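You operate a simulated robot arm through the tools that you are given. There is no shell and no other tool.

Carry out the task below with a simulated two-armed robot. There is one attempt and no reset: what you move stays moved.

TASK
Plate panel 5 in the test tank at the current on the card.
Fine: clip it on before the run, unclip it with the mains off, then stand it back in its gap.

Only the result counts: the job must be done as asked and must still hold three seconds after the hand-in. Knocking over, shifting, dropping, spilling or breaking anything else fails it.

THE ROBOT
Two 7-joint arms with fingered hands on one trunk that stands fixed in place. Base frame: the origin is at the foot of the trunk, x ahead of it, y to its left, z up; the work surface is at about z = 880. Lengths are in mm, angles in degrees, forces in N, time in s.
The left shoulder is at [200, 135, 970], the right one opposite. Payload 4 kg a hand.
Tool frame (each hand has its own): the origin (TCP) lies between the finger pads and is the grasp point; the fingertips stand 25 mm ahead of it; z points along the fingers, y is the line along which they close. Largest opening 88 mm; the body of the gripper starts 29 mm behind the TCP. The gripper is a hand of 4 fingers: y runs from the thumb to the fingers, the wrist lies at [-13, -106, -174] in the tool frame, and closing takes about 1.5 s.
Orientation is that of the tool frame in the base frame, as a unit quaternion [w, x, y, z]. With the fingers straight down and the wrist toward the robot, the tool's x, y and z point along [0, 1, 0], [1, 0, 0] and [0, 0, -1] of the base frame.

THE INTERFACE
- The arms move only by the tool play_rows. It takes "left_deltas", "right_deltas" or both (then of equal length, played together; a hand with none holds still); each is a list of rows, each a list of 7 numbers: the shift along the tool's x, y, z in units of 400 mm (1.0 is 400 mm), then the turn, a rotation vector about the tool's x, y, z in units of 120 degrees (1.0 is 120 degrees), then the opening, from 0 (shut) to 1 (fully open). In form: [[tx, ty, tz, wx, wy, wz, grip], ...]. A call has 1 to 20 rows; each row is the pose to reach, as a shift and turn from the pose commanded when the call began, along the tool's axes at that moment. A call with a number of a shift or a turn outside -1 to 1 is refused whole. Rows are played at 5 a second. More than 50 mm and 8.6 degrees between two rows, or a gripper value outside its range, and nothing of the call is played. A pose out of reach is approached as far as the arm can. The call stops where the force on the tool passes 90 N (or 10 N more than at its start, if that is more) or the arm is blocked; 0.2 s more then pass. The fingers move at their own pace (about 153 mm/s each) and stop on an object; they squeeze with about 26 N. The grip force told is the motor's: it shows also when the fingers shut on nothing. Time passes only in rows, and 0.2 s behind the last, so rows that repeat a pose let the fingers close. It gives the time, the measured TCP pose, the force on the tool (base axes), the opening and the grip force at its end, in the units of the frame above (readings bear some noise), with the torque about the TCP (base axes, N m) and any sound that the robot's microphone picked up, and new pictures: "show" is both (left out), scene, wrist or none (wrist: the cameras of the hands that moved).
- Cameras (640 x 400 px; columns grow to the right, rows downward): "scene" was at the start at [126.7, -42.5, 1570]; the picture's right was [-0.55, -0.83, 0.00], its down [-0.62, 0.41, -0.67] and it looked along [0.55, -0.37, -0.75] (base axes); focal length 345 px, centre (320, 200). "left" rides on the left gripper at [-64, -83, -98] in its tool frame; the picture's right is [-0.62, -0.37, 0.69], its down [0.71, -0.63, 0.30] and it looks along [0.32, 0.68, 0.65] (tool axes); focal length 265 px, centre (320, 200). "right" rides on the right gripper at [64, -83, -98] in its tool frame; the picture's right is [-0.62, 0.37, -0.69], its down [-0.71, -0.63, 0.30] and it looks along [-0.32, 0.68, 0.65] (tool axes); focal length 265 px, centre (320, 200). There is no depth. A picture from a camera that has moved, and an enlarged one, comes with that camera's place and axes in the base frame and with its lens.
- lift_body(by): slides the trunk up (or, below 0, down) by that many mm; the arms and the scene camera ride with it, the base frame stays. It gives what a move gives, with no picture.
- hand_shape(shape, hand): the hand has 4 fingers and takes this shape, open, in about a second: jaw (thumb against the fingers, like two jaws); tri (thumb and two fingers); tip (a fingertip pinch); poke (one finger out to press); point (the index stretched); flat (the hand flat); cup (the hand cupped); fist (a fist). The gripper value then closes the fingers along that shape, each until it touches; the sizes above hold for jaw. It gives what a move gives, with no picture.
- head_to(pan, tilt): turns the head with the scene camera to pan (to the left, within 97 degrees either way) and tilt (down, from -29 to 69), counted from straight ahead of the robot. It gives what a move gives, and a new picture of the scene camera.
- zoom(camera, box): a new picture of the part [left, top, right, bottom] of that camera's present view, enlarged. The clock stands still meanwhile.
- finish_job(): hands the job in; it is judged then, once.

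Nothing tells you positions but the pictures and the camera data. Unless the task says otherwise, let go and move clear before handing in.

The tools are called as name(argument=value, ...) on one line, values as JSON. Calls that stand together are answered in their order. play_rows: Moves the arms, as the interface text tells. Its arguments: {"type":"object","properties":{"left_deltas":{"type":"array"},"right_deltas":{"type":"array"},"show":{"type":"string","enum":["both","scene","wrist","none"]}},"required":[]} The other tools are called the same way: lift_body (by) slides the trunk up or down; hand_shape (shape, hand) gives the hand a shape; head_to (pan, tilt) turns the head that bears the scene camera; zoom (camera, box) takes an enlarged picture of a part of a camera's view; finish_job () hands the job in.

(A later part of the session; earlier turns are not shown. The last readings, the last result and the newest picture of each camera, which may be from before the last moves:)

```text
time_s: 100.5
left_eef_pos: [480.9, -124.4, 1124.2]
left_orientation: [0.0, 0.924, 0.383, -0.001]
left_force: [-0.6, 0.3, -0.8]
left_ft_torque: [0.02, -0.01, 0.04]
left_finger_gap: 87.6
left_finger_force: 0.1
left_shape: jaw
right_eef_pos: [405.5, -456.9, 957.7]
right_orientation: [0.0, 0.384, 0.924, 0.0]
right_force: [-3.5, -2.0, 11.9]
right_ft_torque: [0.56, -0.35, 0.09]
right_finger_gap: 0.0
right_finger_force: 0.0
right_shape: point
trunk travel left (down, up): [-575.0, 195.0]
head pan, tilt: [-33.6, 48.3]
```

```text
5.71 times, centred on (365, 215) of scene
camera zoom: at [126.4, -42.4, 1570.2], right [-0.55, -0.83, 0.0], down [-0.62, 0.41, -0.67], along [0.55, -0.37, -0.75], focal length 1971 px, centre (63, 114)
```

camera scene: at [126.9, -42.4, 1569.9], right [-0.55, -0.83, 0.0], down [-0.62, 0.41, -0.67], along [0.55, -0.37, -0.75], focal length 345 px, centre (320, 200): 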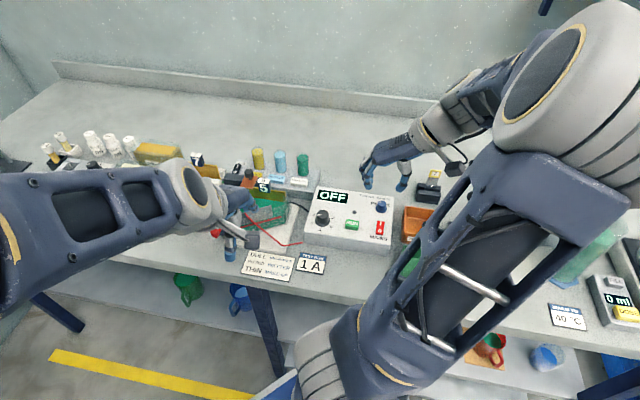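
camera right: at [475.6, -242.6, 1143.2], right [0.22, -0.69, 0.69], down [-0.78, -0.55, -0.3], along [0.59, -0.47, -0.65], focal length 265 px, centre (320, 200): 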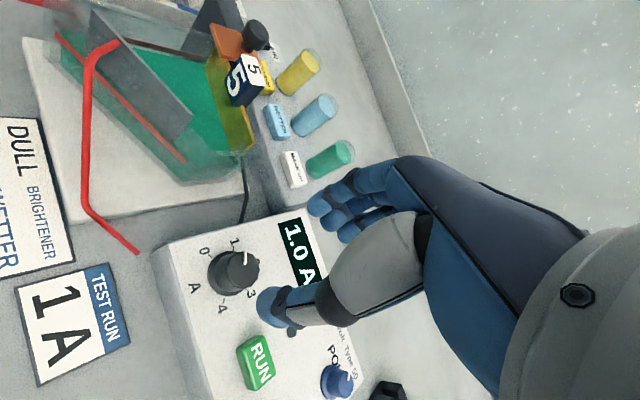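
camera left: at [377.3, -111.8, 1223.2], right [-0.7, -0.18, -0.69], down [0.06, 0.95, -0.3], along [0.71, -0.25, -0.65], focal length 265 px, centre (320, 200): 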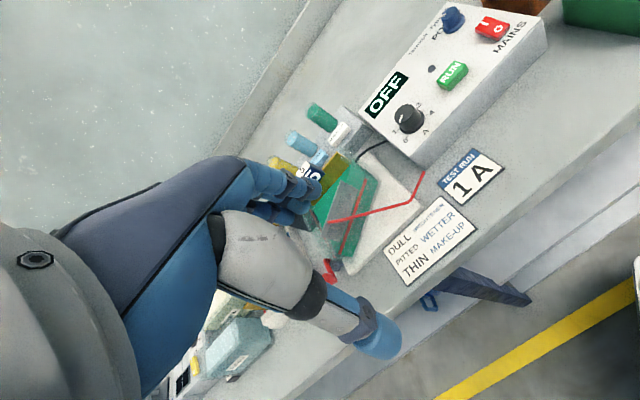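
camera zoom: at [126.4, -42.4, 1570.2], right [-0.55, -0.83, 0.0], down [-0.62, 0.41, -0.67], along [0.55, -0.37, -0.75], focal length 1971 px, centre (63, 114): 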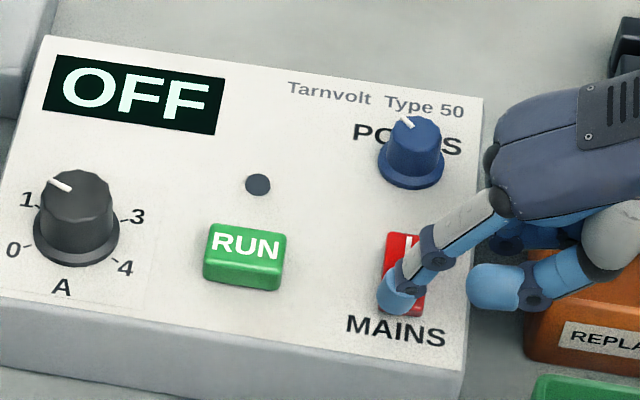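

MAINS is off (display OFF). I'll lift off, return to jaw shape, and send the left camera back to its rack-viewing place.

play_rows(right_deltas=[[0, 0, -0.06, 0, 0, 0, 1], [0, 0, -0.14, 0, 0, 0, 1], [0, 0, -0.22, 0, 0, 0, 1], [0, 0, -0.26, 0, 0, 0, 1], [0, 0, -0.26, 0, 0, 0, 1], [0, 0, -0.26, 0, 0, 0, 1], [0, 0, -0.26, 0, 0, 0, 1], [0, 0, -0.26, 0, 0, 0, 1], [0, 0, -0.26, 0, 0, 0, 1]], left_deltas=[[0.09, 0.018, 0, 0, 0, 0, 1], [0.18, 0.036, 0, 0, 0, 0, 1], [0.27, 0.054, 0, 0, 0, 0, 1], [0.36, 0.072, 0, 0, 0, 0, 1], [0.45, 0.09, 0, 0, 0, 0, 1], [0.54, 0.108, 0, 0, 0, 0, 1], [0.63, 0.126, 0, 0, 0, 0, 1], [0.72, 0.144, 0, 0, 0, 0, 1], [0.7975, 0.16, 0, 0, 0, 0, 1]], show="none")

hand_shape(hand="right", shape="jaw")

zoom(camera="scene", box=[160, 130, 400, 280])

zoom(camera="scene", box=[220, 160, 300, 230])

```text
time_s: 102.5
left_eef_pos: [751.5, 55.4, 1128.1]
left_orientation: [0.0, 0.924, 0.382, 0.0]
left_force: [0.2, -0.1, 0.2]
left_ft_torque: [0.01, 0.0, -0.04]
left_finger_gap: 87.7
left_finger_force: 0.0
left_shape: jaw
right_eef_pos: [404.2, -456.7, 1061.7]
right_orientation: [0.001, 0.384, 0.923, 0.0]
right_force: [0.1, -0.1, 0.0]
right_ft_torque: [0.0, -0.02, -0.01]
right_finger_gap: 0.0
right_finger_force: 0.1
right_shape: point
trunk travel left (down, up): [-575.0, 195.0]
head pan, tilt: [-33.6, 48.3]
```

```text
time_s: 103.4
left_eef_pos: [752.5, 55.0, 1127.6]
left_orientation: [0.0, 0.924, 0.382, 0.0]
left_force: [-0.1, -0.3, -0.3]
left_ft_torque: [-0.01, -0.02, 0.0]
left_finger_gap: 87.6
left_finger_force: 0.0
left_shape: jaw
right_eef_pos: [404.7, -457.1, 1059.9]
right_orientation: [0.0, 0.382, 0.924, 0.0]
right_force: [-0.2, -0.6, 0.1]
right_ft_torque: [-0.01, 0.0, 0.0]
right_finger_gap: 87.8
right_finger_force: 0.1
right_shape: jaw
trunk travel left (down, up): [-575.0, 195.0]
head pan, tilt: [-33.6, 48.3]
```

```text
2.67 times, centred on (280, 205) of scene
camera zoom: at [126.7, -42.5, 1570.0], right [-0.55, -0.83, 0.0], down [-0.62, 0.41, -0.67], along [0.55, -0.37, -0.75], focal length 920 px, centre (427, 187)
```

zoom: 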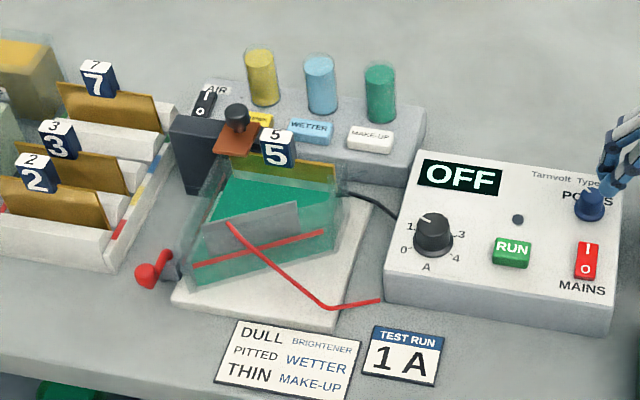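

```text
5.71 times, centred on (260, 195) of scene
camera zoom: at [126.7, -42.5, 1570.0], right [-0.55, -0.83, 0.0], down [-0.62, 0.41, -0.67], along [0.55, -0.37, -0.75], focal length 1971 px, centre (663, 229)
```

zoom: 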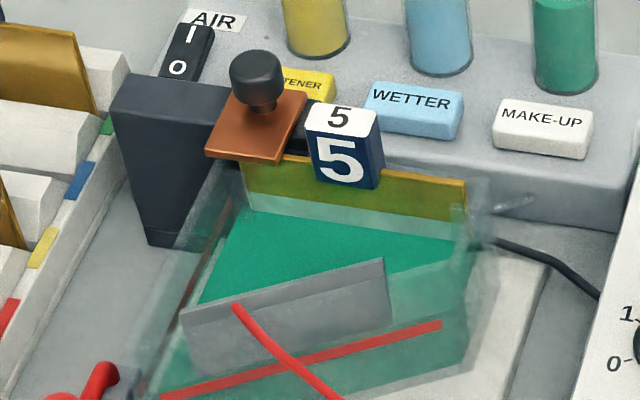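

The panel now shows a plated area and the supply is off. I'll bring the right hand back above the clip's knob.

play_rows(right_deltas=[[-0.017, 0.1056, -0.025, 0, 0, 0, 0.62], [-0.034, 0.2111, -0.025, 0, 0, 0, 0.62], [-0.0513, 0.3167, -0.025, 0, 0, 0, 0.62], [-0.0684, 0.4222, -0.025, 0, 0, 0, 0.62], [-0.0856, 0.5278, -0.025, 0, 0, 0, 0.62], [-0.1027, 0.6333, -0.025, 0, 0, 0, 0.62], [-0.1198, 0.7389, -0.025, 0, 0, 0, 0.62], [-0.1369, 0.8444, -0.025, 0, 0, 0, 0.62], [-0.154, 0.95, -0.025, 0, 0, 0, 0.62], [-0.154, 0.95, -0.025, 0, 0, 0, 0.62]], show="none")

zoom(camera="scene", box=[215, 135, 305, 215])

zoom(camera="right", box=[170, 180, 330, 330])

```text
time_s: 105.6
left_eef_pos: [751.9, 55.7, 1127.2]
left_orientation: [0.0, 0.924, 0.383, 0.0]
left_force: [0.0, 0.2, -0.9]
left_ft_torque: [0.0, 0.0, 0.0]
left_finger_gap: 87.6
left_finger_force: 0.0
left_shape: jaw
right_eef_pos: [718.3, -233.6, 1068.7]
right_orientation: [0.0, 0.384, 0.924, 0.001]
right_force: [0.9, 0.8, 1.0]
right_ft_torque: [0.0, -0.01, 0.01]
right_finger_gap: 54.9
right_finger_force: 0.0
right_shape: jaw
trunk travel left (down, up): [-575.0, 195.0]
head pan, tilt: [-33.6, 48.3]
```

```text
5.00 times, centred on (260, 175) of scene
camera zoom: at [126.7, -42.5, 1570.0], right [-0.55, -0.83, 0.0], down [-0.62, 0.41, -0.67], along [0.55, -0.37, -0.75], focal length 1724 px, centre (620, 325)
```

zoom: 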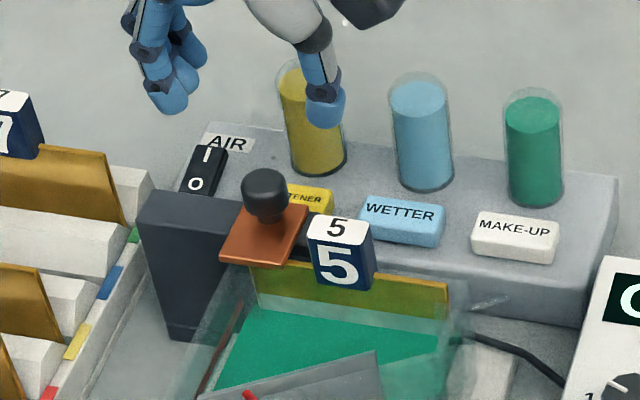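

```text
2.67 times, centred on (250, 255) of right
camera zoom: at [614.0, -247.5, 1166.4], right [0.7, -0.18, 0.69], down [0.06, -0.95, -0.3], along [0.71, 0.25, -0.65], focal length 708 px, centre (507, 53)
```

zoom: 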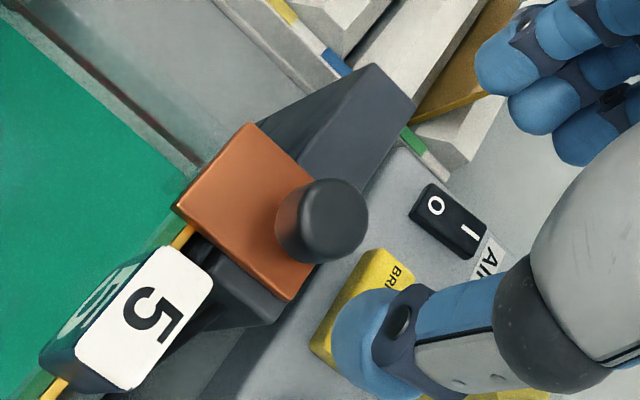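

play_rows(right_deltas=[[0.0075, 0, 0.0, 0, 0, 0, 0.44], [0.0075, 0, 0.0, 0, 0, 0, 0.44], [0.0075, 0, 0.06, 0, 0, 0, 0.44], [0.0075, 0, 0.11, 0, 0, 0, 0.44], [0.0075, 0, 0.11, 0, 0, 0, 0.44]], show="none")

zoom(camera="scene", box=[215, 135, 305, 215])

zoom(camera="left", box=[400, 0, 560, 120])

zoom(camera="right", box=[170, 180, 330, 330])

```text
time_s: 106.8
left_eef_pos: [751.7, 55.6, 1128.1]
left_orientation: [0.0, 0.924, 0.382, -0.001]
left_force: [-0.5, -0.5, 0.5]
left_ft_torque: [0.01, 0.0, -0.01]
left_finger_gap: 87.7
left_finger_force: 0.0
left_shape: jaw
right_eef_pos: [716.9, -230.5, 1024.5]
right_orientation: [0.0, 0.383, 0.924, 0.0]
right_force: [0.6, 0.5, 0.3]
right_ft_torque: [-0.03, 0.01, -0.02]
right_finger_gap: 39.4
right_finger_force: 0.1
right_shape: jaw
trunk travel left (down, up): [-575.0, 195.0]
head pan, tilt: [-33.6, 48.3]
```

```text
5.00 times, centred on (260, 175) of scene
camera zoom: at [126.7, -42.5, 1570.0], right [-0.55, -0.83, 0.0], down [-0.62, 0.41, -0.67], along [0.55, -0.37, -0.75], focal length 1724 px, centre (620, 325)
```

zoom: 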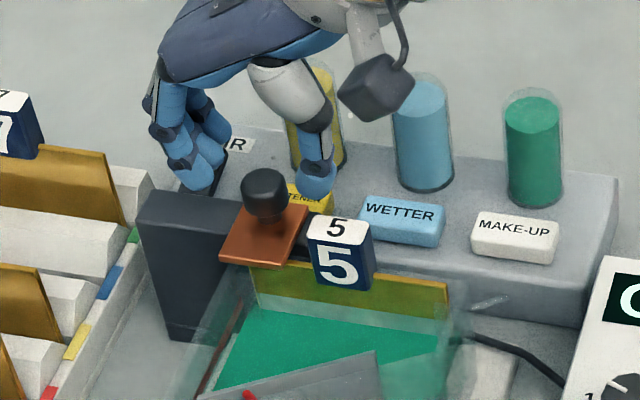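

```text
3.33 times, centred on (480, 60) of left
camera zoom: at [648.2, 67.9, 1225.3], right [-0.7, -0.18, -0.69], down [0.06, 0.95, -0.3], along [0.71, -0.25, -0.65], focal length 885 px, centre (-213, 667)
```

zoom: 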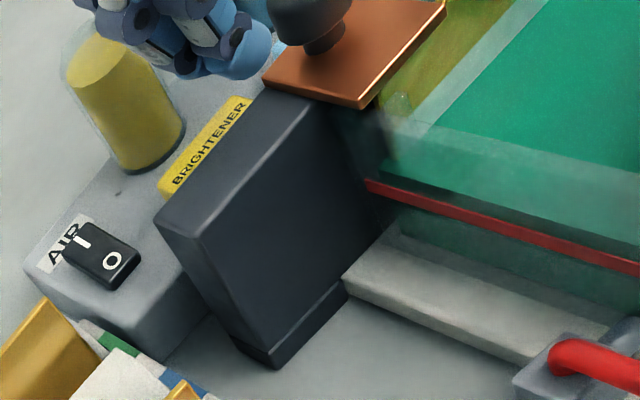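

```text
2.67 times, centred on (250, 255) of right
camera zoom: at [612.2, -243.3, 1124.3], right [0.7, -0.18, 0.69], down [0.06, -0.95, -0.3], along [0.71, 0.25, -0.65], focal length 708 px, centre (507, 53)
```

zoom: 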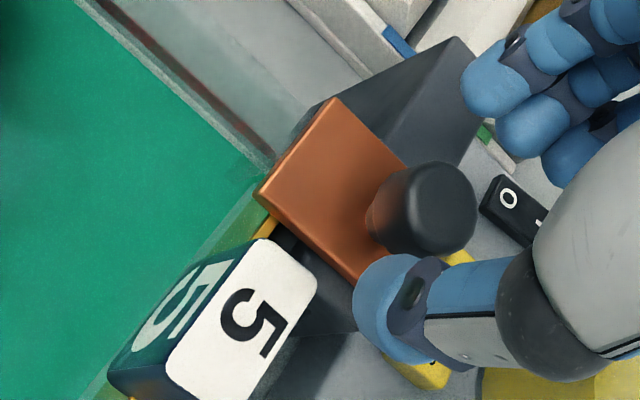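

Aligned. Lowering the last 16 mm and closing on the knob.

play_rows(right_deltas=[[0, 0, 0.02, 0, 0, 0, 0.44], [0, 0, 0.041, 0, 0, 0, 0.44], [0, 0, 0.041, 0, 0, 0, 0.44], [0, 0, 0.041, 0, 0, 0, 0.3], [0, 0, 0.041, 0, 0, 0, 0.2], [0, 0, 0.041, 0, 0, 0, 0.1], [0, 0, 0.041, 0, 0, 0, 0], [0, 0, 0.041, 0, 0, 0, 0], [0, 0, 0.041, 0, 0, 0, 0]], show="none")

zoom(camera="scene", box=[215, 135, 305, 215])

```text
time_s: 108.8
left_eef_pos: [752.0, 55.2, 1127.8]
left_orientation: [0.0, 0.924, 0.383, 0.001]
left_force: [0.3, 0.4, 0.0]
left_ft_torque: [0.01, 0.0, -0.02]
left_finger_gap: 87.6
left_finger_force: 0.1
left_shape: jaw
right_eef_pos: [716.2, -229.4, 1010.4]
right_orientation: [-0.001, 0.382, 0.924, 0.0]
right_force: [-3.4, 2.6, -3.3]
right_ft_torque: [0.08, 0.02, 0.05]
right_finger_gap: 13.2
right_finger_force: 26.2
right_shape: jaw
trunk travel left (down, up): [-575.0, 195.0]
head pan, tilt: [-33.6, 48.3]
```

```text
5.00 times, centred on (260, 175) of scene
camera zoom: at [126.7, -42.4, 1569.9], right [-0.55, -0.83, 0.0], down [-0.62, 0.41, -0.67], along [0.55, -0.37, -0.75], focal length 1724 px, centre (620, 325)
```

zoom: 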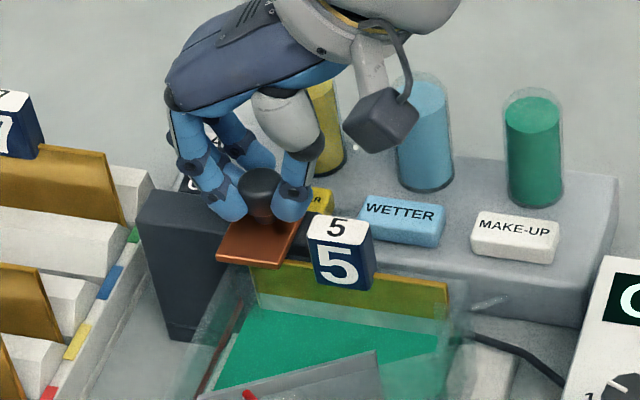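

play_rows(right_deltas=[[0, 0.01, 0, 0, 0, 0, 0], [0, 0.02, 0, 0, 0, 0, 0], [0, 0.03, 0, 0, 0, 0, 0], [0, 0.04, 0, 0, 0, 0, 0]], show="none")

play_rows(right_deltas=[[0, 0.01, 0, 0, 0, 0, 0], [0, 0.02, 0, 0, 0, 0, 0], [0, 0.03, 0, 0, 0, 0, 0], [0, 0.04, 0, 0, 0, 0, 0]], show="none")

zoom(camera="scene", box=[205, 135, 295, 215])

```text
time_s: 109.8
left_eef_pos: [752.5, 55.8, 1126.8]
left_orientation: [-0.001, 0.924, 0.382, 0.0]
left_force: [-0.3, 0.1, 0.2]
left_ft_torque: [-0.04, -0.01, 0.01]
left_finger_gap: 87.7
left_finger_force: 0.0
left_shape: jaw
right_eef_pos: [728.2, -219.4, 1009.0]
right_orientation: [-0.001, 0.383, 0.924, 0.001]
right_force: [-4.9, 3.8, -1.8]
right_ft_torque: [0.1, 0.05, 0.04]
right_finger_gap: 12.9
right_finger_force: 26.4
right_shape: jaw
trunk travel left (down, up): [-575.0, 195.0]
head pan, tilt: [-33.6, 48.3]
```

```text
time_s: 110.8
left_eef_pos: [752.1, 55.2, 1127.3]
left_orientation: [0.0, 0.924, 0.383, 0.001]
left_force: [0.2, 0.4, 0.4]
left_ft_torque: [-0.02, 0.0, 0.01]
left_finger_gap: 87.6
left_finger_force: 0.0
left_shape: jaw
right_eef_pos: [739.8, -206.9, 1009.6]
right_orientation: [-0.002, 0.383, 0.924, -0.001]
right_force: [-7.3, 5.0, -3.4]
right_ft_torque: [0.12, 0.1, 0.08]
right_finger_gap: 12.9
right_finger_force: 25.8
right_shape: jaw
trunk travel left (down, up): [-575.0, 195.0]
head pan, tilt: [-33.6, 48.3]
```

```text
5.00 times, centred on (250, 175) of scene
camera zoom: at [126.6, -42.4, 1569.9], right [-0.55, -0.83, 0.0], down [-0.62, 0.41, -0.67], along [0.55, -0.37, -0.75], focal length 1724 px, centre (670, 325)
```

zoom: 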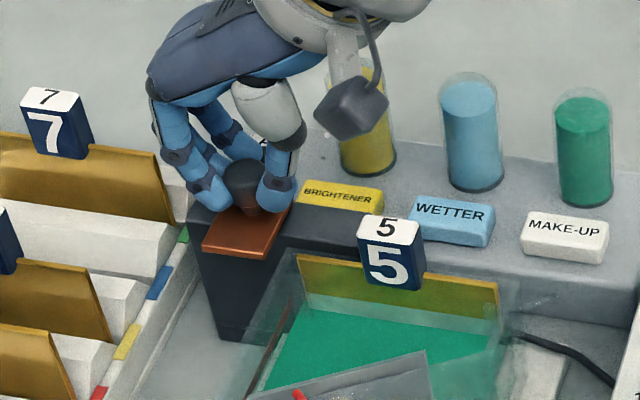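

The slider is back at its original left position. A small nudge to make sure it's at the stop, then release and rise.

play_rows(right_deltas=[[0, 0.005, 0, 0, 0, 0, 0], [0, 0.005, 0, 0, 0, 0, 0]], show="none")

play_rows(right_deltas=[[0, -0.003, 0, 0, 0, 0, 0.1], [0, -0.003, 0, 0, 0, 0, 0.25], [0, -0.003, 0, 0, 0, 0, 0.4], [0, -0.003, 0, 0, 0, 0, 0.5], [0, -0.003, 0, 0, 0, 0, 0.5], [0, -0.003, -0.06, 0, 0, 0, 0.55], [0, -0.003, -0.15, 0, 0, 0, 0.62], [0, -0.003, -0.22, 0, 0, 0, 0.62]], show="none")

zoom(camera="scene", box=[205, 135, 295, 215])

zoom(camera="right", box=[60, 180, 330, 400])

```text
time_s: 111.4
left_eef_pos: [750.7, 55.1, 1127.3]
left_orientation: [0.001, 0.924, 0.382, 0.0]
left_force: [-0.4, -1.0, -0.3]
left_ft_torque: [0.01, -0.01, 0.0]
left_finger_gap: 87.8
left_finger_force: 0.1
left_shape: jaw
right_eef_pos: [740.5, -206.0, 1008.8]
right_orientation: [-0.002, 0.383, 0.924, -0.001]
right_force: [-11.1, 2.5, -4.8]
right_ft_torque: [0.08, 0.17, 0.09]
right_finger_gap: 12.9
right_finger_force: 26.5
right_shape: jaw
trunk travel left (down, up): [-575.0, 195.0]
head pan, tilt: [-33.6, 48.3]
```

```text
time_s: 113.2
left_eef_pos: [752.2, 55.0, 1127.4]
left_orientation: [0.001, 0.924, 0.383, 0.0]
left_force: [1.3, -0.2, -0.1]
left_ft_torque: [-0.01, 0.02, 0.02]
left_finger_gap: 87.5
left_finger_force: 0.1
left_shape: jaw
right_eef_pos: [740.4, -207.5, 1099.8]
right_orientation: [0.001, 0.383, 0.924, 0.0]
right_force: [0.1, -0.2, -0.2]
right_ft_torque: [0.0, 0.01, 0.01]
right_finger_gap: 54.4
right_finger_force: 0.0
right_shape: jaw
trunk travel left (down, up): [-575.0, 195.0]
head pan, tilt: [-33.6, 48.3]
```

```text
5.00 times, centred on (250, 175) of scene
camera zoom: at [126.9, -42.6, 1569.9], right [-0.55, -0.83, 0.0], down [-0.62, 0.41, -0.67], along [0.55, -0.37, -0.75], focal length 1724 px, centre (670, 325)
```

zoom: 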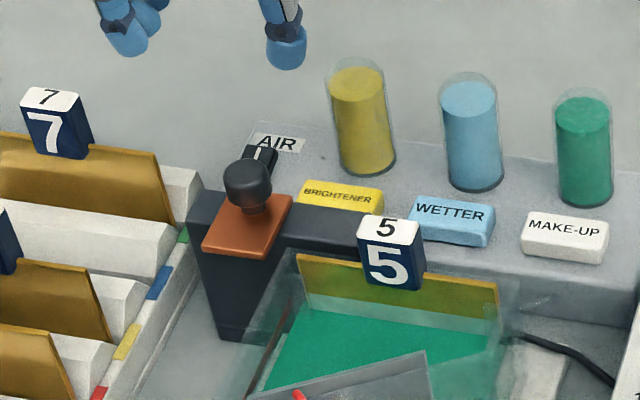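

```text
1.82 times, centred on (195, 290) of right
camera zoom: at [636.1, -220.3, 1197.7], right [0.7, -0.18, 0.69], down [0.06, -0.95, -0.3], along [0.71, 0.25, -0.65], focal length 483 px, centre (547, 36)
```

zoom: 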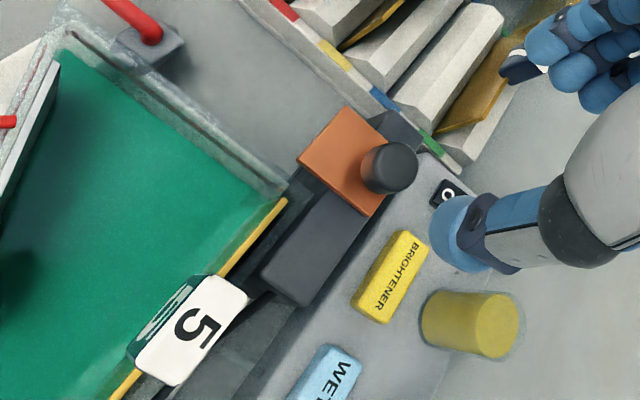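

Unclipped; slider at rest on the left. Now I'll go above the tag of panel 5 in the tank.

play_rows(right_deltas=[[0.0244, -0.0973, 0, 0, 0, 0, 0.62], [0.04875, -0.1945, 0, 0, 0, 0, 0.62], [0.04875, -0.1945, 0.06, 0, 0, 0, 0.62], [0.04875, -0.1945, 0.12, 0, 0, 0, 0.62], [0.04875, -0.1945, 0.12, 0, 0, 0, 0.62]], show="none")

zoom(camera="scene", box=[225, 140, 305, 220])

zoom(camera="right", box=[140, 180, 340, 350])

```text
time_s: 114.4
left_eef_pos: [752.6, 55.2, 1126.4]
left_orientation: [0.0, 0.924, 0.383, 0.0]
left_force: [0.8, 0.9, 0.3]
left_ft_torque: [0.01, 0.02, 0.0]
left_finger_gap: 87.5
left_finger_force: 0.0
left_shape: jaw
right_eef_pos: [669.3, -250.4, 1049.8]
right_orientation: [0.0, 0.383, 0.924, 0.0]
right_force: [-0.4, 0.2, -0.1]
right_ft_torque: [0.0, -0.02, 0.01]
right_finger_gap: 53.8
right_finger_force: 0.0
right_shape: jaw
trunk travel left (down, up): [-575.0, 195.0]
head pan, tilt: [-33.6, 48.3]
```

```text
5.00 times, centred on (265, 180) of scene
camera zoom: at [126.7, -42.5, 1570.0], right [-0.55, -0.83, 0.0], down [-0.62, 0.41, -0.67], along [0.55, -0.37, -0.75], focal length 1724 px, centre (595, 300)
```

zoom: 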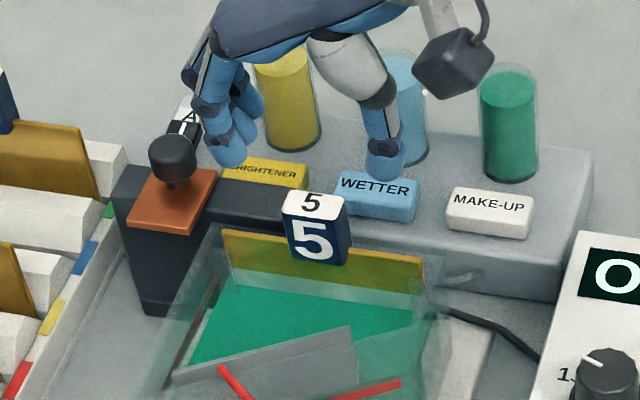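

```text
2.35 times, centred on (240, 265) of right
camera zoom: at [565.9, -263.2, 1147.6], right [0.7, -0.18, 0.69], down [0.06, -0.95, -0.3], along [0.71, 0.25, -0.65], focal length 624 px, centre (508, 47)
```

zoom: 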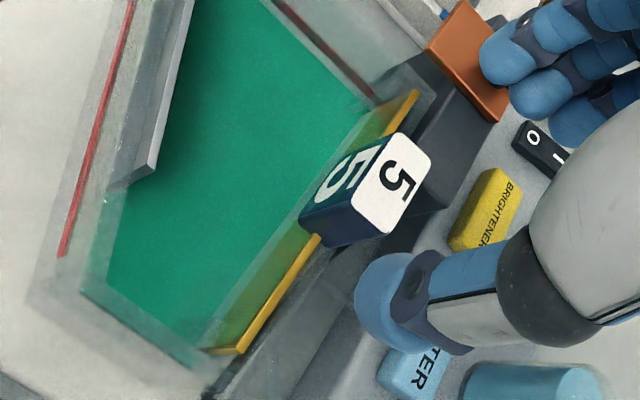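

Centred within ~1.5 mm on the tag. Descending to the tag and gripping.

play_rows(right_deltas=[[-0.0015, 0.0035, 0.05, 0, 0, 0, 0.62], [-0.0015, 0.0035, 0.1, 0, 0, 0, 0.62], [-0.0015, 0.0035, 0.127, 0, 0, 0, 0.62], [-0.0015, 0.0035, 0.127, 0, 0, 0, 0.62]], show="none")

zoom(camera="scene", box=[225, 140, 305, 220])

zoom(camera="right", box=[160, 180, 360, 350])

```text
time_s: 115.4
left_eef_pos: [752.4, 56.0, 1127.8]
left_orientation: [0.001, 0.924, 0.383, 0.0]
left_force: [0.6, 0.6, 0.4]
left_ft_torque: [0.04, -0.01, 0.0]
left_finger_gap: 87.6
left_finger_force: 0.0
left_shape: jaw
right_eef_pos: [672.2, -248.1, 999.6]
right_orientation: [0.001, 0.383, 0.924, 0.0]
right_force: [0.0, -0.1, -0.1]
right_ft_torque: [0.0, 0.04, -0.04]
right_finger_gap: 54.2
right_finger_force: 0.0
right_shape: jaw
trunk travel left (down, up): [-575.0, 195.0]
head pan, tilt: [-33.6, 48.3]
```

```text
5.00 times, centred on (265, 180) of scene
camera zoom: at [126.7, -42.5, 1570.0], right [-0.55, -0.83, 0.0], down [-0.62, 0.41, -0.67], along [0.55, -0.37, -0.75], focal length 1724 px, centre (595, 300)
```

zoom: 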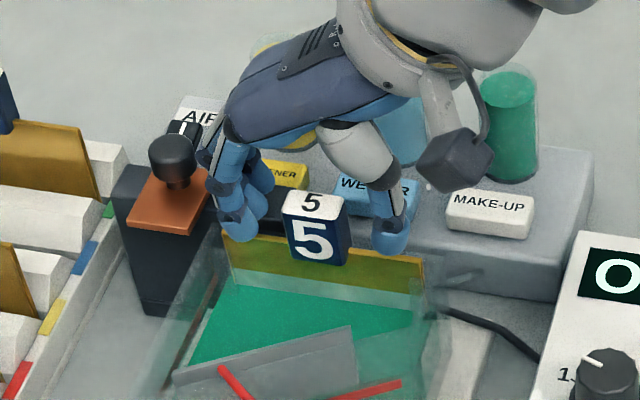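

```text
2.35 times, centred on (260, 265) of right
camera zoom: at [568.3, -261.9, 1097.8], right [0.7, -0.18, 0.69], down [0.06, -0.95, -0.3], along [0.71, 0.25, -0.65], focal length 624 px, centre (461, 47)
```

zoom: 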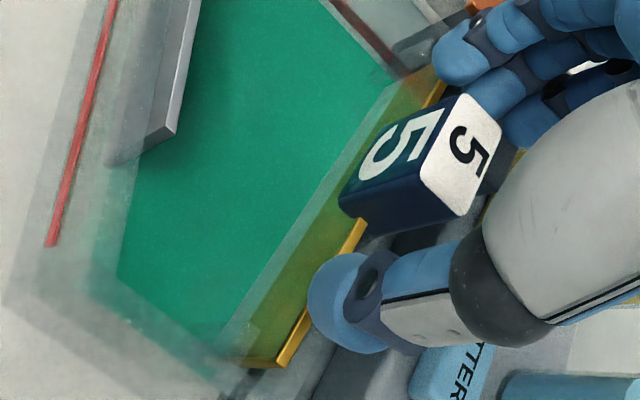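

play_rows(right_deltas=[[0, 0, 0, 0, 0, 0, 0.4], [0, 0, 0, 0, 0, 0, 0.3], [0, 0, 0, 0, 0, 0, 0.2], [0, 0, 0, 0, 0, 0, 0.1], [0, 0, 0, 0, 0, 0, 0], [0, 0, 0, 0, 0, 0, 0], [0, 0, 0, 0, 0, 0, 0], [0, 0, 0, 0, 0, 0, 0], [0, 0, 0, 0, 0, 0, 0]], show="none")

zoom(camera="scene", box=[225, 140, 305, 220])

zoom(camera="right", box=[160, 180, 360, 350])

```text
time_s: 117.4
left_eef_pos: [751.6, 55.8, 1126.9]
left_orientation: [0.0, 0.924, 0.383, 0.0]
left_force: [-0.3, -0.4, 0.2]
left_ft_torque: [-0.06, 0.01, -0.02]
left_finger_gap: 87.4
left_finger_force: 0.1
left_shape: jaw
right_eef_pos: [672.1, -248.7, 999.2]
right_orientation: [0.0, 0.384, 0.924, -0.001]
right_force: [0.0, 0.9, -0.4]
right_ft_torque: [0.03, 0.0, 0.03]
right_finger_gap: 22.6
right_finger_force: 25.6
right_shape: jaw
trunk travel left (down, up): [-575.0, 195.0]
head pan, tilt: [-33.6, 48.3]
```

```text
5.00 times, centred on (265, 180) of scene
camera zoom: at [126.8, -42.5, 1569.9], right [-0.55, -0.83, 0.0], down [-0.62, 0.41, -0.67], along [0.55, -0.37, -0.75], focal length 1724 px, centre (595, 300)
```

zoom: 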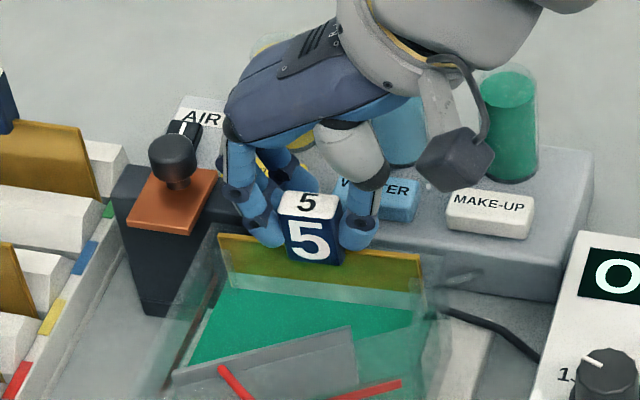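

```text
2.35 times, centred on (260, 265) of right
camera zoom: at [568.3, -261.9, 1098.0], right [0.7, -0.18, 0.69], down [0.06, -0.95, -0.3], along [0.71, 0.25, -0.65], focal length 624 px, centre (461, 47)
```

zoom: 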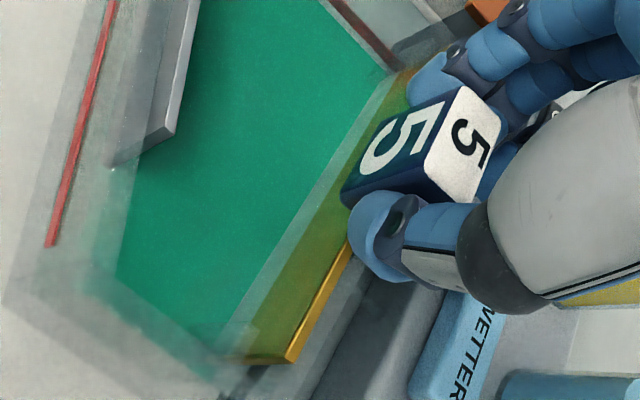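

Gripped (22.6 mm). Lifting straight up out of the tank, slowly at first.

play_rows(right_deltas=[[0, 0, -0.02, 0, 0, 0, 0], [0, 0, -0.05, 0, 0, 0, 0], [0, 0, -0.08, 0, 0, 0, 0], [0, 0, -0.11, 0, 0, 0, 0]], show="none")

play_rows(right_deltas=[[0, 0, -0.05, 0, 0, 0, 0], [0, 0, -0.11, 0, 0, 0, 0], [0, 0, -0.17, 0, 0, 0, 0], [0, 0, -0.23, 0, 0, 0, 0], [0, 0, -0.26, 0, 0, 0, 0], [0, 0, -0.26, 0, 0, 0, 0]], show="both")

zoom(camera="scene", box=[200, 100, 320, 230])

zoom(camera="right", box=[180, 180, 360, 350])

```text
time_s: 118.4
left_eef_pos: [751.6, 56.1, 1126.7]
left_orientation: [0.0, 0.924, 0.383, -0.001]
left_force: [0.1, -0.2, 0.9]
left_ft_torque: [-0.03, -0.01, 0.02]
left_finger_gap: 87.7
left_finger_force: 0.1
left_shape: jaw
right_eef_pos: [673.1, -247.7, 1043.6]
right_orientation: [-0.001, 0.384, 0.923, 0.0]
right_force: [-0.6, 0.2, -0.7]
right_ft_torque: [-0.01, -0.01, -0.03]
right_finger_gap: 22.2
right_finger_force: 25.7
right_shape: jaw
trunk travel left (down, up): [-575.0, 195.0]
head pan, tilt: [-33.6, 48.3]
```

```text
time_s: 119.8
left_eef_pos: [752.3, 54.3, 1126.4]
left_orientation: [0.0, 0.924, 0.383, 0.0]
left_force: [0.9, -0.1, 0.1]
left_ft_torque: [-0.01, 0.01, -0.02]
left_finger_gap: 87.6
left_finger_force: 0.1
left_shape: jaw
right_eef_pos: [672.6, -245.7, 1147.2]
right_orientation: [-0.001, 0.384, 0.923, 0.0]
right_force: [-0.1, -0.5, -1.4]
right_ft_torque: [0.02, 0.01, 0.02]
right_finger_gap: 21.2
right_finger_force: 26.3
right_shape: jaw
trunk travel left (down, up): [-575.0, 195.0]
head pan, tilt: [-33.6, 48.3]
camera scene: at [126.8, -42.5, 1569.9], right [-0.55, -0.83, 0.0], down [-0.62, 0.41, -0.67], along [0.55, -0.37, -0.75], focal length 345 px, centre (320, 200)
camera right: at [568.0, -259.4, 1244.2], right [0.7, -0.18, 0.69], down [0.06, -0.95, -0.3], along [0.71, 0.25, -0.65], focal length 265 px, centre (320, 200)
```

scene: 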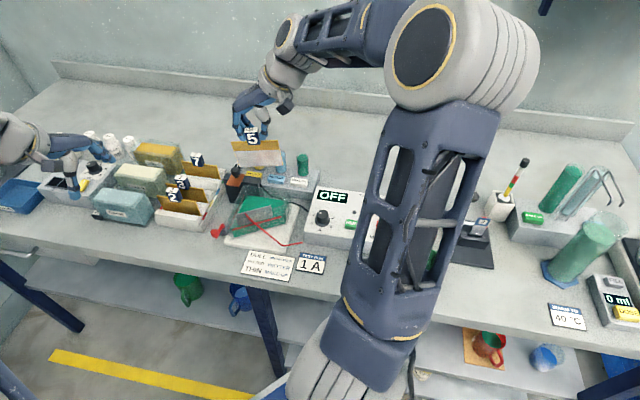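
right: 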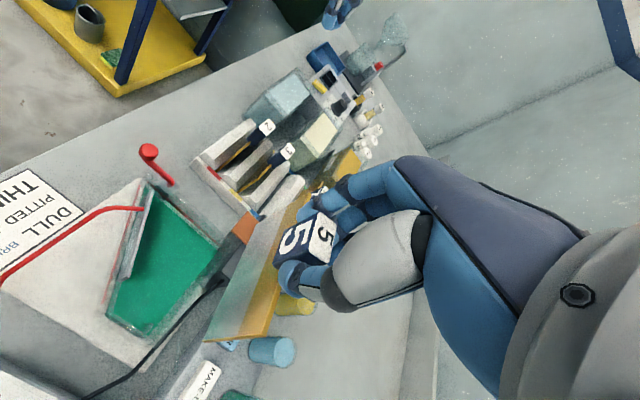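

```text
3.08 times, centred on (260, 165) of scene
camera zoom: at [126.8, -42.5, 1569.9], right [-0.55, -0.83, 0.0], down [-0.62, 0.41, -0.67], along [0.55, -0.37, -0.75], focal length 1061 px, centre (505, 308)
```

zoom: 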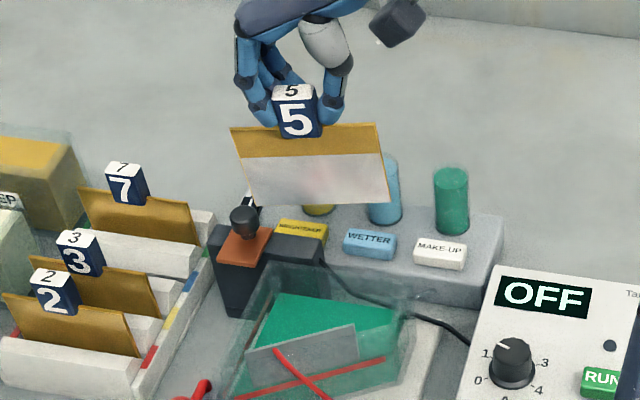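

```text
2.35 times, centred on (270, 265) of right
camera zoom: at [568.0, -259.4, 1244.2], right [0.7, -0.18, 0.69], down [0.06, -0.95, -0.3], along [0.71, 0.25, -0.65], focal length 624 px, centre (438, 47)
```

zoom: 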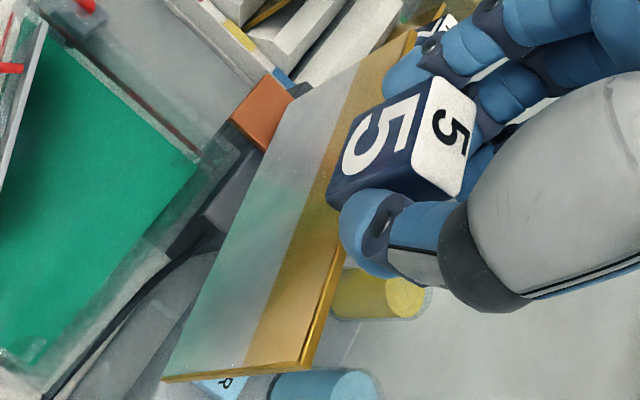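

The panel came out plated. The panel looks slightly rotated in the fingers, so I'll measure its corners precisely before going to the rack.

zoom(camera="scene", box=[225, 120, 290, 175])

zoom(camera="left", box=[380, 0, 560, 100])

zoom(camera="right", box=[195, 180, 345, 345])

```text
7.27 times, centred on (258, 148) of scene
camera zoom: at [126.8, -42.5, 1569.9], right [-0.55, -0.83, 0.0], down [-0.62, 0.41, -0.67], along [0.55, -0.37, -0.75], focal length 2508 px, centre (774, 582)
```

zoom: 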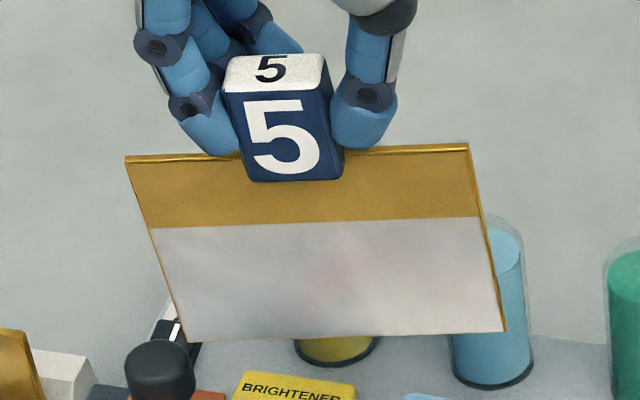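

```text
3.56 times, centred on (470, 50) of left
camera zoom: at [648.2, 67.8, 1225.3], right [-0.7, -0.18, -0.69], down [0.06, 0.95, -0.3], along [0.71, -0.25, -0.65], focal length 944 px, centre (-213, 733)
```

zoom: 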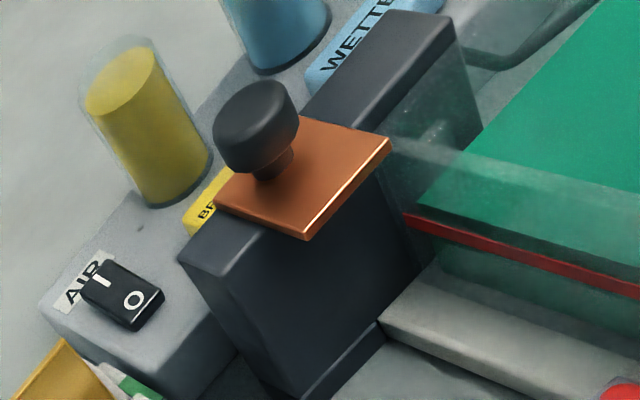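

```text
2.42 times, centred on (270, 262) of right
camera zoom: at [568.0, -259.4, 1244.2], right [0.7, -0.18, 0.69], down [0.06, -0.95, -0.3], along [0.71, 0.25, -0.65], focal length 643 px, centre (441, 48)
```

zoom: 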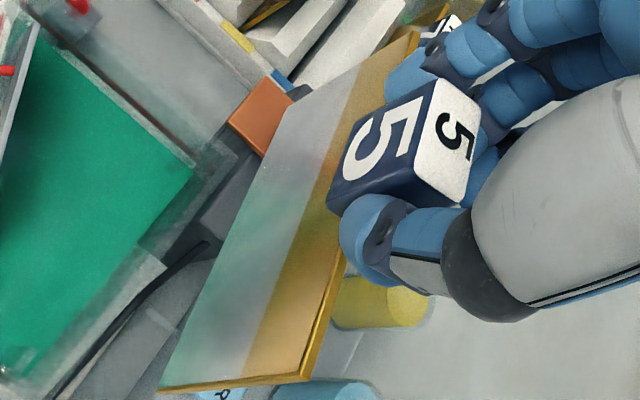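

The panel has yawed ~11° (right end back), with ~3° roll and ~3° tilt in the fingers. Before correcting, I'll study the empty gap in the rack.

zoom(camera="left", box=[340, 80, 490, 210])

zoom(camera="scene", box=[150, 145, 235, 225])

zoom(camera="right", box=[180, 110, 320, 230])

```text
3.08 times, centred on (415, 145) of left
camera zoom: at [648.2, 67.8, 1225.3], right [-0.7, -0.18, -0.69], down [0.06, 0.95, -0.3], along [0.71, -0.25, -0.65], focal length 817 px, centre (28, 369)
```

zoom: 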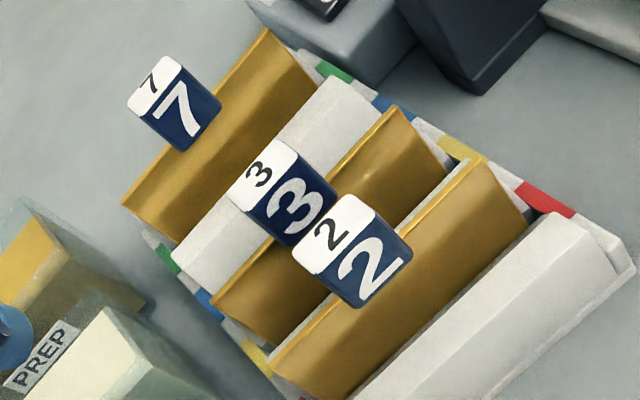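

```text
5.00 times, centred on (192, 185) of scene
camera zoom: at [126.8, -42.5, 1569.9], right [-0.55, -0.83, 0.0], down [-0.62, 0.41, -0.67], along [0.55, -0.37, -0.75], focal length 1724 px, centre (958, 275)
```

zoom: 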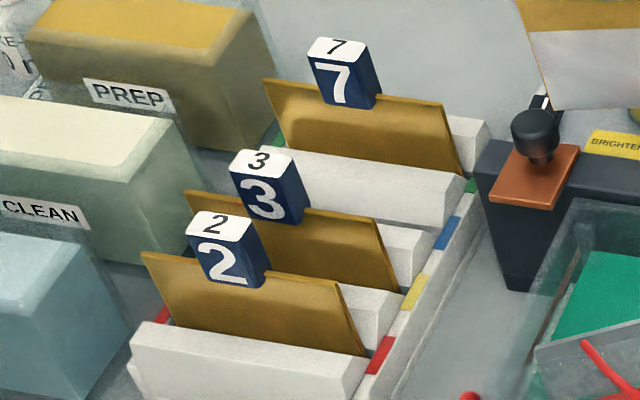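

```text
3.33 times, centred on (250, 170) of right
camera zoom: at [568.0, -259.4, 1244.2], right [0.7, -0.18, 0.69], down [0.06, -0.95, -0.3], along [0.71, 0.25, -0.65], focal length 885 px, centre (553, 300)
```

zoom: 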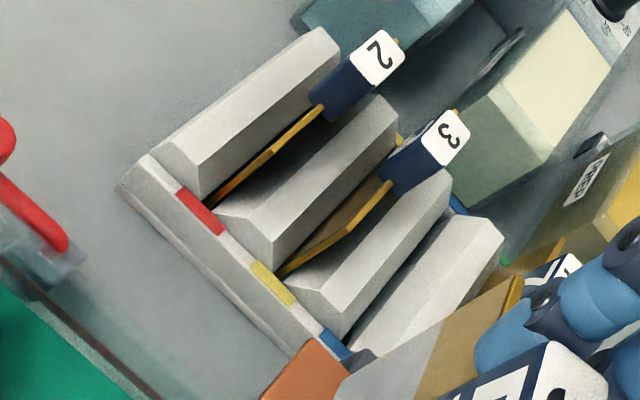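

The gaps have chamfered ribs, so I need good yaw. I'll apply the correcting rotation here in free space and re-measure.

play_rows(right_deltas=[[0, 0, 0, -0.0083, 0.008, 0.03, 0], [0, 0, 0, -0.0167, 0.016, 0.061, 0], [0, 0, 0, -0.025, 0.024, 0.092, 0], [0, 0, 0, -0.025, 0.024, 0.092, 0]], show="wrist")

zoom(camera="scene", box=[225, 120, 290, 175])

zoom(camera="right", box=[195, 180, 345, 345])

```text
time_s: 120.8
left_eef_pos: [752.5, 54.6, 1126.7]
left_orientation: [0.0, 0.924, 0.383, 0.0]
left_force: [0.1, 0.4, -0.3]
left_ft_torque: [0.03, 0.0, 0.02]
left_finger_gap: 87.5
left_finger_force: 0.1
left_shape: jaw
right_eef_pos: [673.1, -246.7, 1146.1]
right_orientation: [-0.014, 0.471, 0.881, 0.034]
right_force: [0.1, -0.1, -1.5]
right_ft_torque: [0.02, -0.01, 0.02]
right_finger_gap: 20.9
right_finger_force: 26.3
right_shape: jaw
trunk travel left (down, up): [-575.0, 195.0]
head pan, tilt: [-33.6, 48.3]
camera right: at [567.3, -246.9, 1243.4], right [0.65, -0.36, 0.67], down [-0.12, -0.92, -0.37], along [0.75, 0.16, -0.64], focal length 265 px, centre (320, 200)
```

right: 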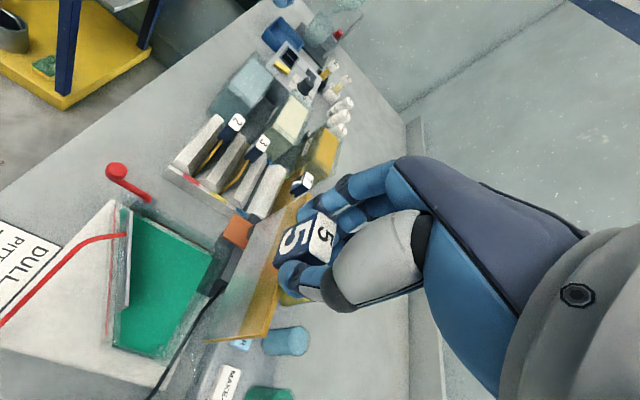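

```text
7.27 times, centred on (258, 148) of scene
camera zoom: at [126.8, -42.5, 1569.9], right [-0.55, -0.83, 0.0], down [-0.62, 0.41, -0.67], along [0.55, -0.37, -0.75], focal length 2508 px, centre (774, 582)
```

zoom: 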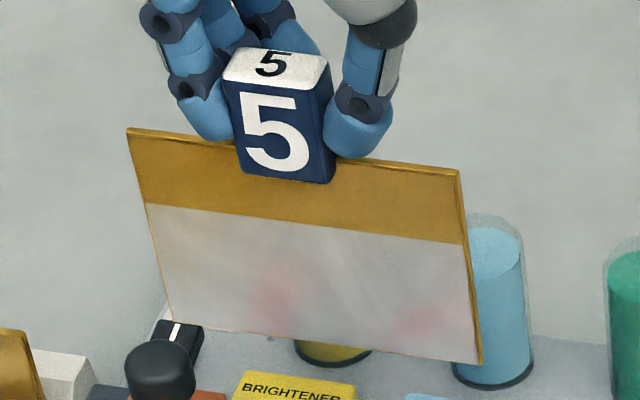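

```text
2.42 times, centred on (270, 262) of right
camera zoom: at [567.3, -246.9, 1243.4], right [0.65, -0.36, 0.67], down [-0.12, -0.92, -0.37], along [0.75, 0.16, -0.64], focal length 643 px, centre (441, 48)
```

zoom: 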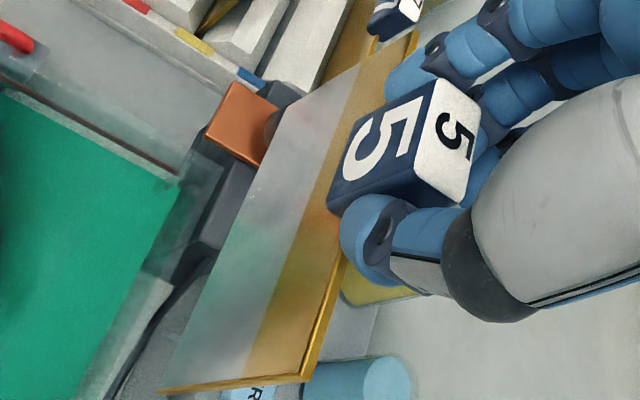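

The panel is now level and square to the bench (yaw≈0, roll≈0 in the scene view). I'll carry it along to hover above its gap between panels 3 and 7.

play_rows(right_deltas=[[0.007, 0.0804, 0.0042, 0, 0, 0, 0], [0.014, 0.1608, 0.0083, 0, 0, 0, 0], [0.021, 0.2411, 0.0125, 0, 0, 0, 0], [0.028, 0.3215, 0.0167, 0, 0, 0, 0], [0.035, 0.4019, 0.0208, 0, 0, 0, 0], [0.042, 0.4823, 0.025, 0, 0, 0, 0], [0.042, 0.4823, 0.025, 0, 0, 0, 0]], show="both")

zoom(camera="scene", box=[140, 90, 230, 200])

zoom(camera="left", box=[300, 0, 480, 160])

zoom(camera="right", box=[150, 180, 350, 390])

```text
time_s: 122.4
left_eef_pos: [751.3, 56.3, 1127.5]
left_orientation: [0.001, 0.924, 0.383, 0.0]
left_force: [-0.2, 0.3, 0.6]
left_ft_torque: [0.01, 0.04, -0.02]
left_finger_gap: 87.6
left_finger_force: 0.1
left_shape: jaw
right_eef_pos: [822.5, -124.3, 1146.3]
right_orientation: [-0.014, 0.469, 0.882, 0.034]
right_force: [0.9, 0.6, -0.5]
right_ft_torque: [0.01, 0.0, -0.02]
right_finger_gap: 21.0
right_finger_force: 25.9
right_shape: jaw
trunk travel left (down, up): [-575.0, 195.0]
head pan, tilt: [-33.6, 48.3]
camera scene: at [126.8, -42.5, 1569.9], right [-0.55, -0.83, 0.0], down [-0.62, 0.41, -0.67], along [0.55, -0.37, -0.75], focal length 345 px, centre (320, 200)
camera right: at [718.4, -125.3, 1244.2], right [0.65, -0.36, 0.67], down [-0.12, -0.92, -0.37], along [0.75, 0.16, -0.64], focal length 265 px, centre (320, 200)
```

scene: 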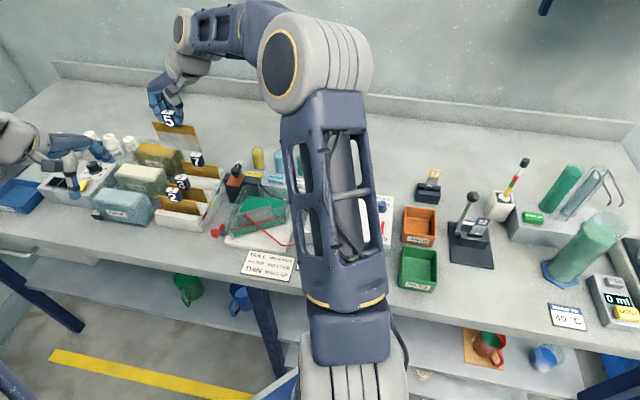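
right: 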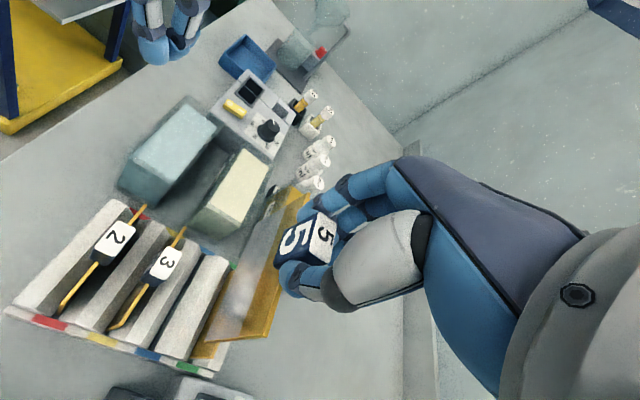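

```text
3.64 times, centred on (185, 145) of scene
camera zoom: at [126.8, -42.5, 1569.9], right [-0.55, -0.83, 0.0], down [-0.62, 0.41, -0.67], along [0.55, -0.37, -0.75], focal length 1254 px, centre (811, 400)
```

zoom: 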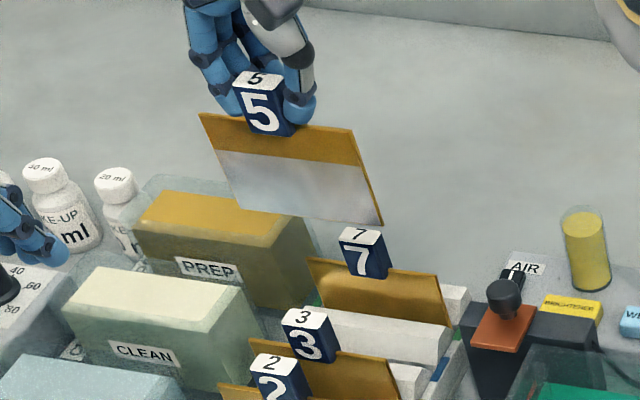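

```text
2.50 times, centred on (390, 80) of left
camera zoom: at [648.2, 67.9, 1225.3], right [-0.7, -0.18, -0.69], down [0.06, 0.95, -0.3], along [0.71, -0.25, -0.65], focal length 664 px, centre (145, 500)
```

zoom: 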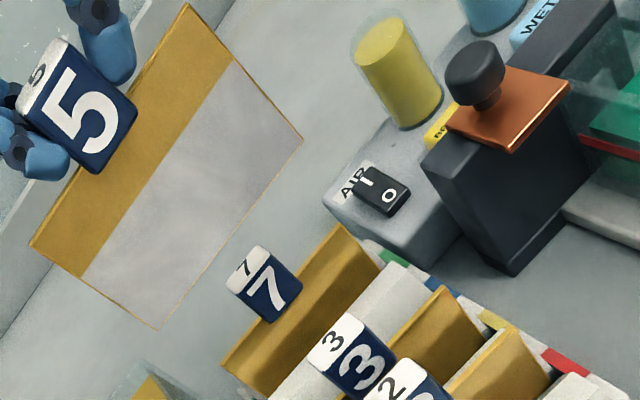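

```text
1.90 times, centred on (250, 285) of right
camera zoom: at [718.4, -125.3, 1244.2], right [0.65, -0.36, 0.67], down [-0.12, -0.92, -0.37], along [0.75, 0.16, -0.64], focal length 506 px, centre (453, 38)
```

zoom: 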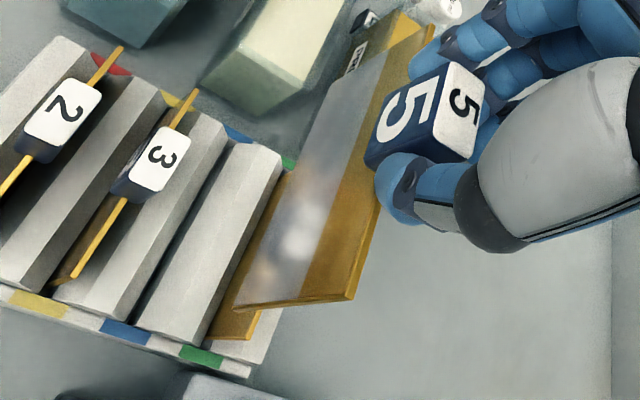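

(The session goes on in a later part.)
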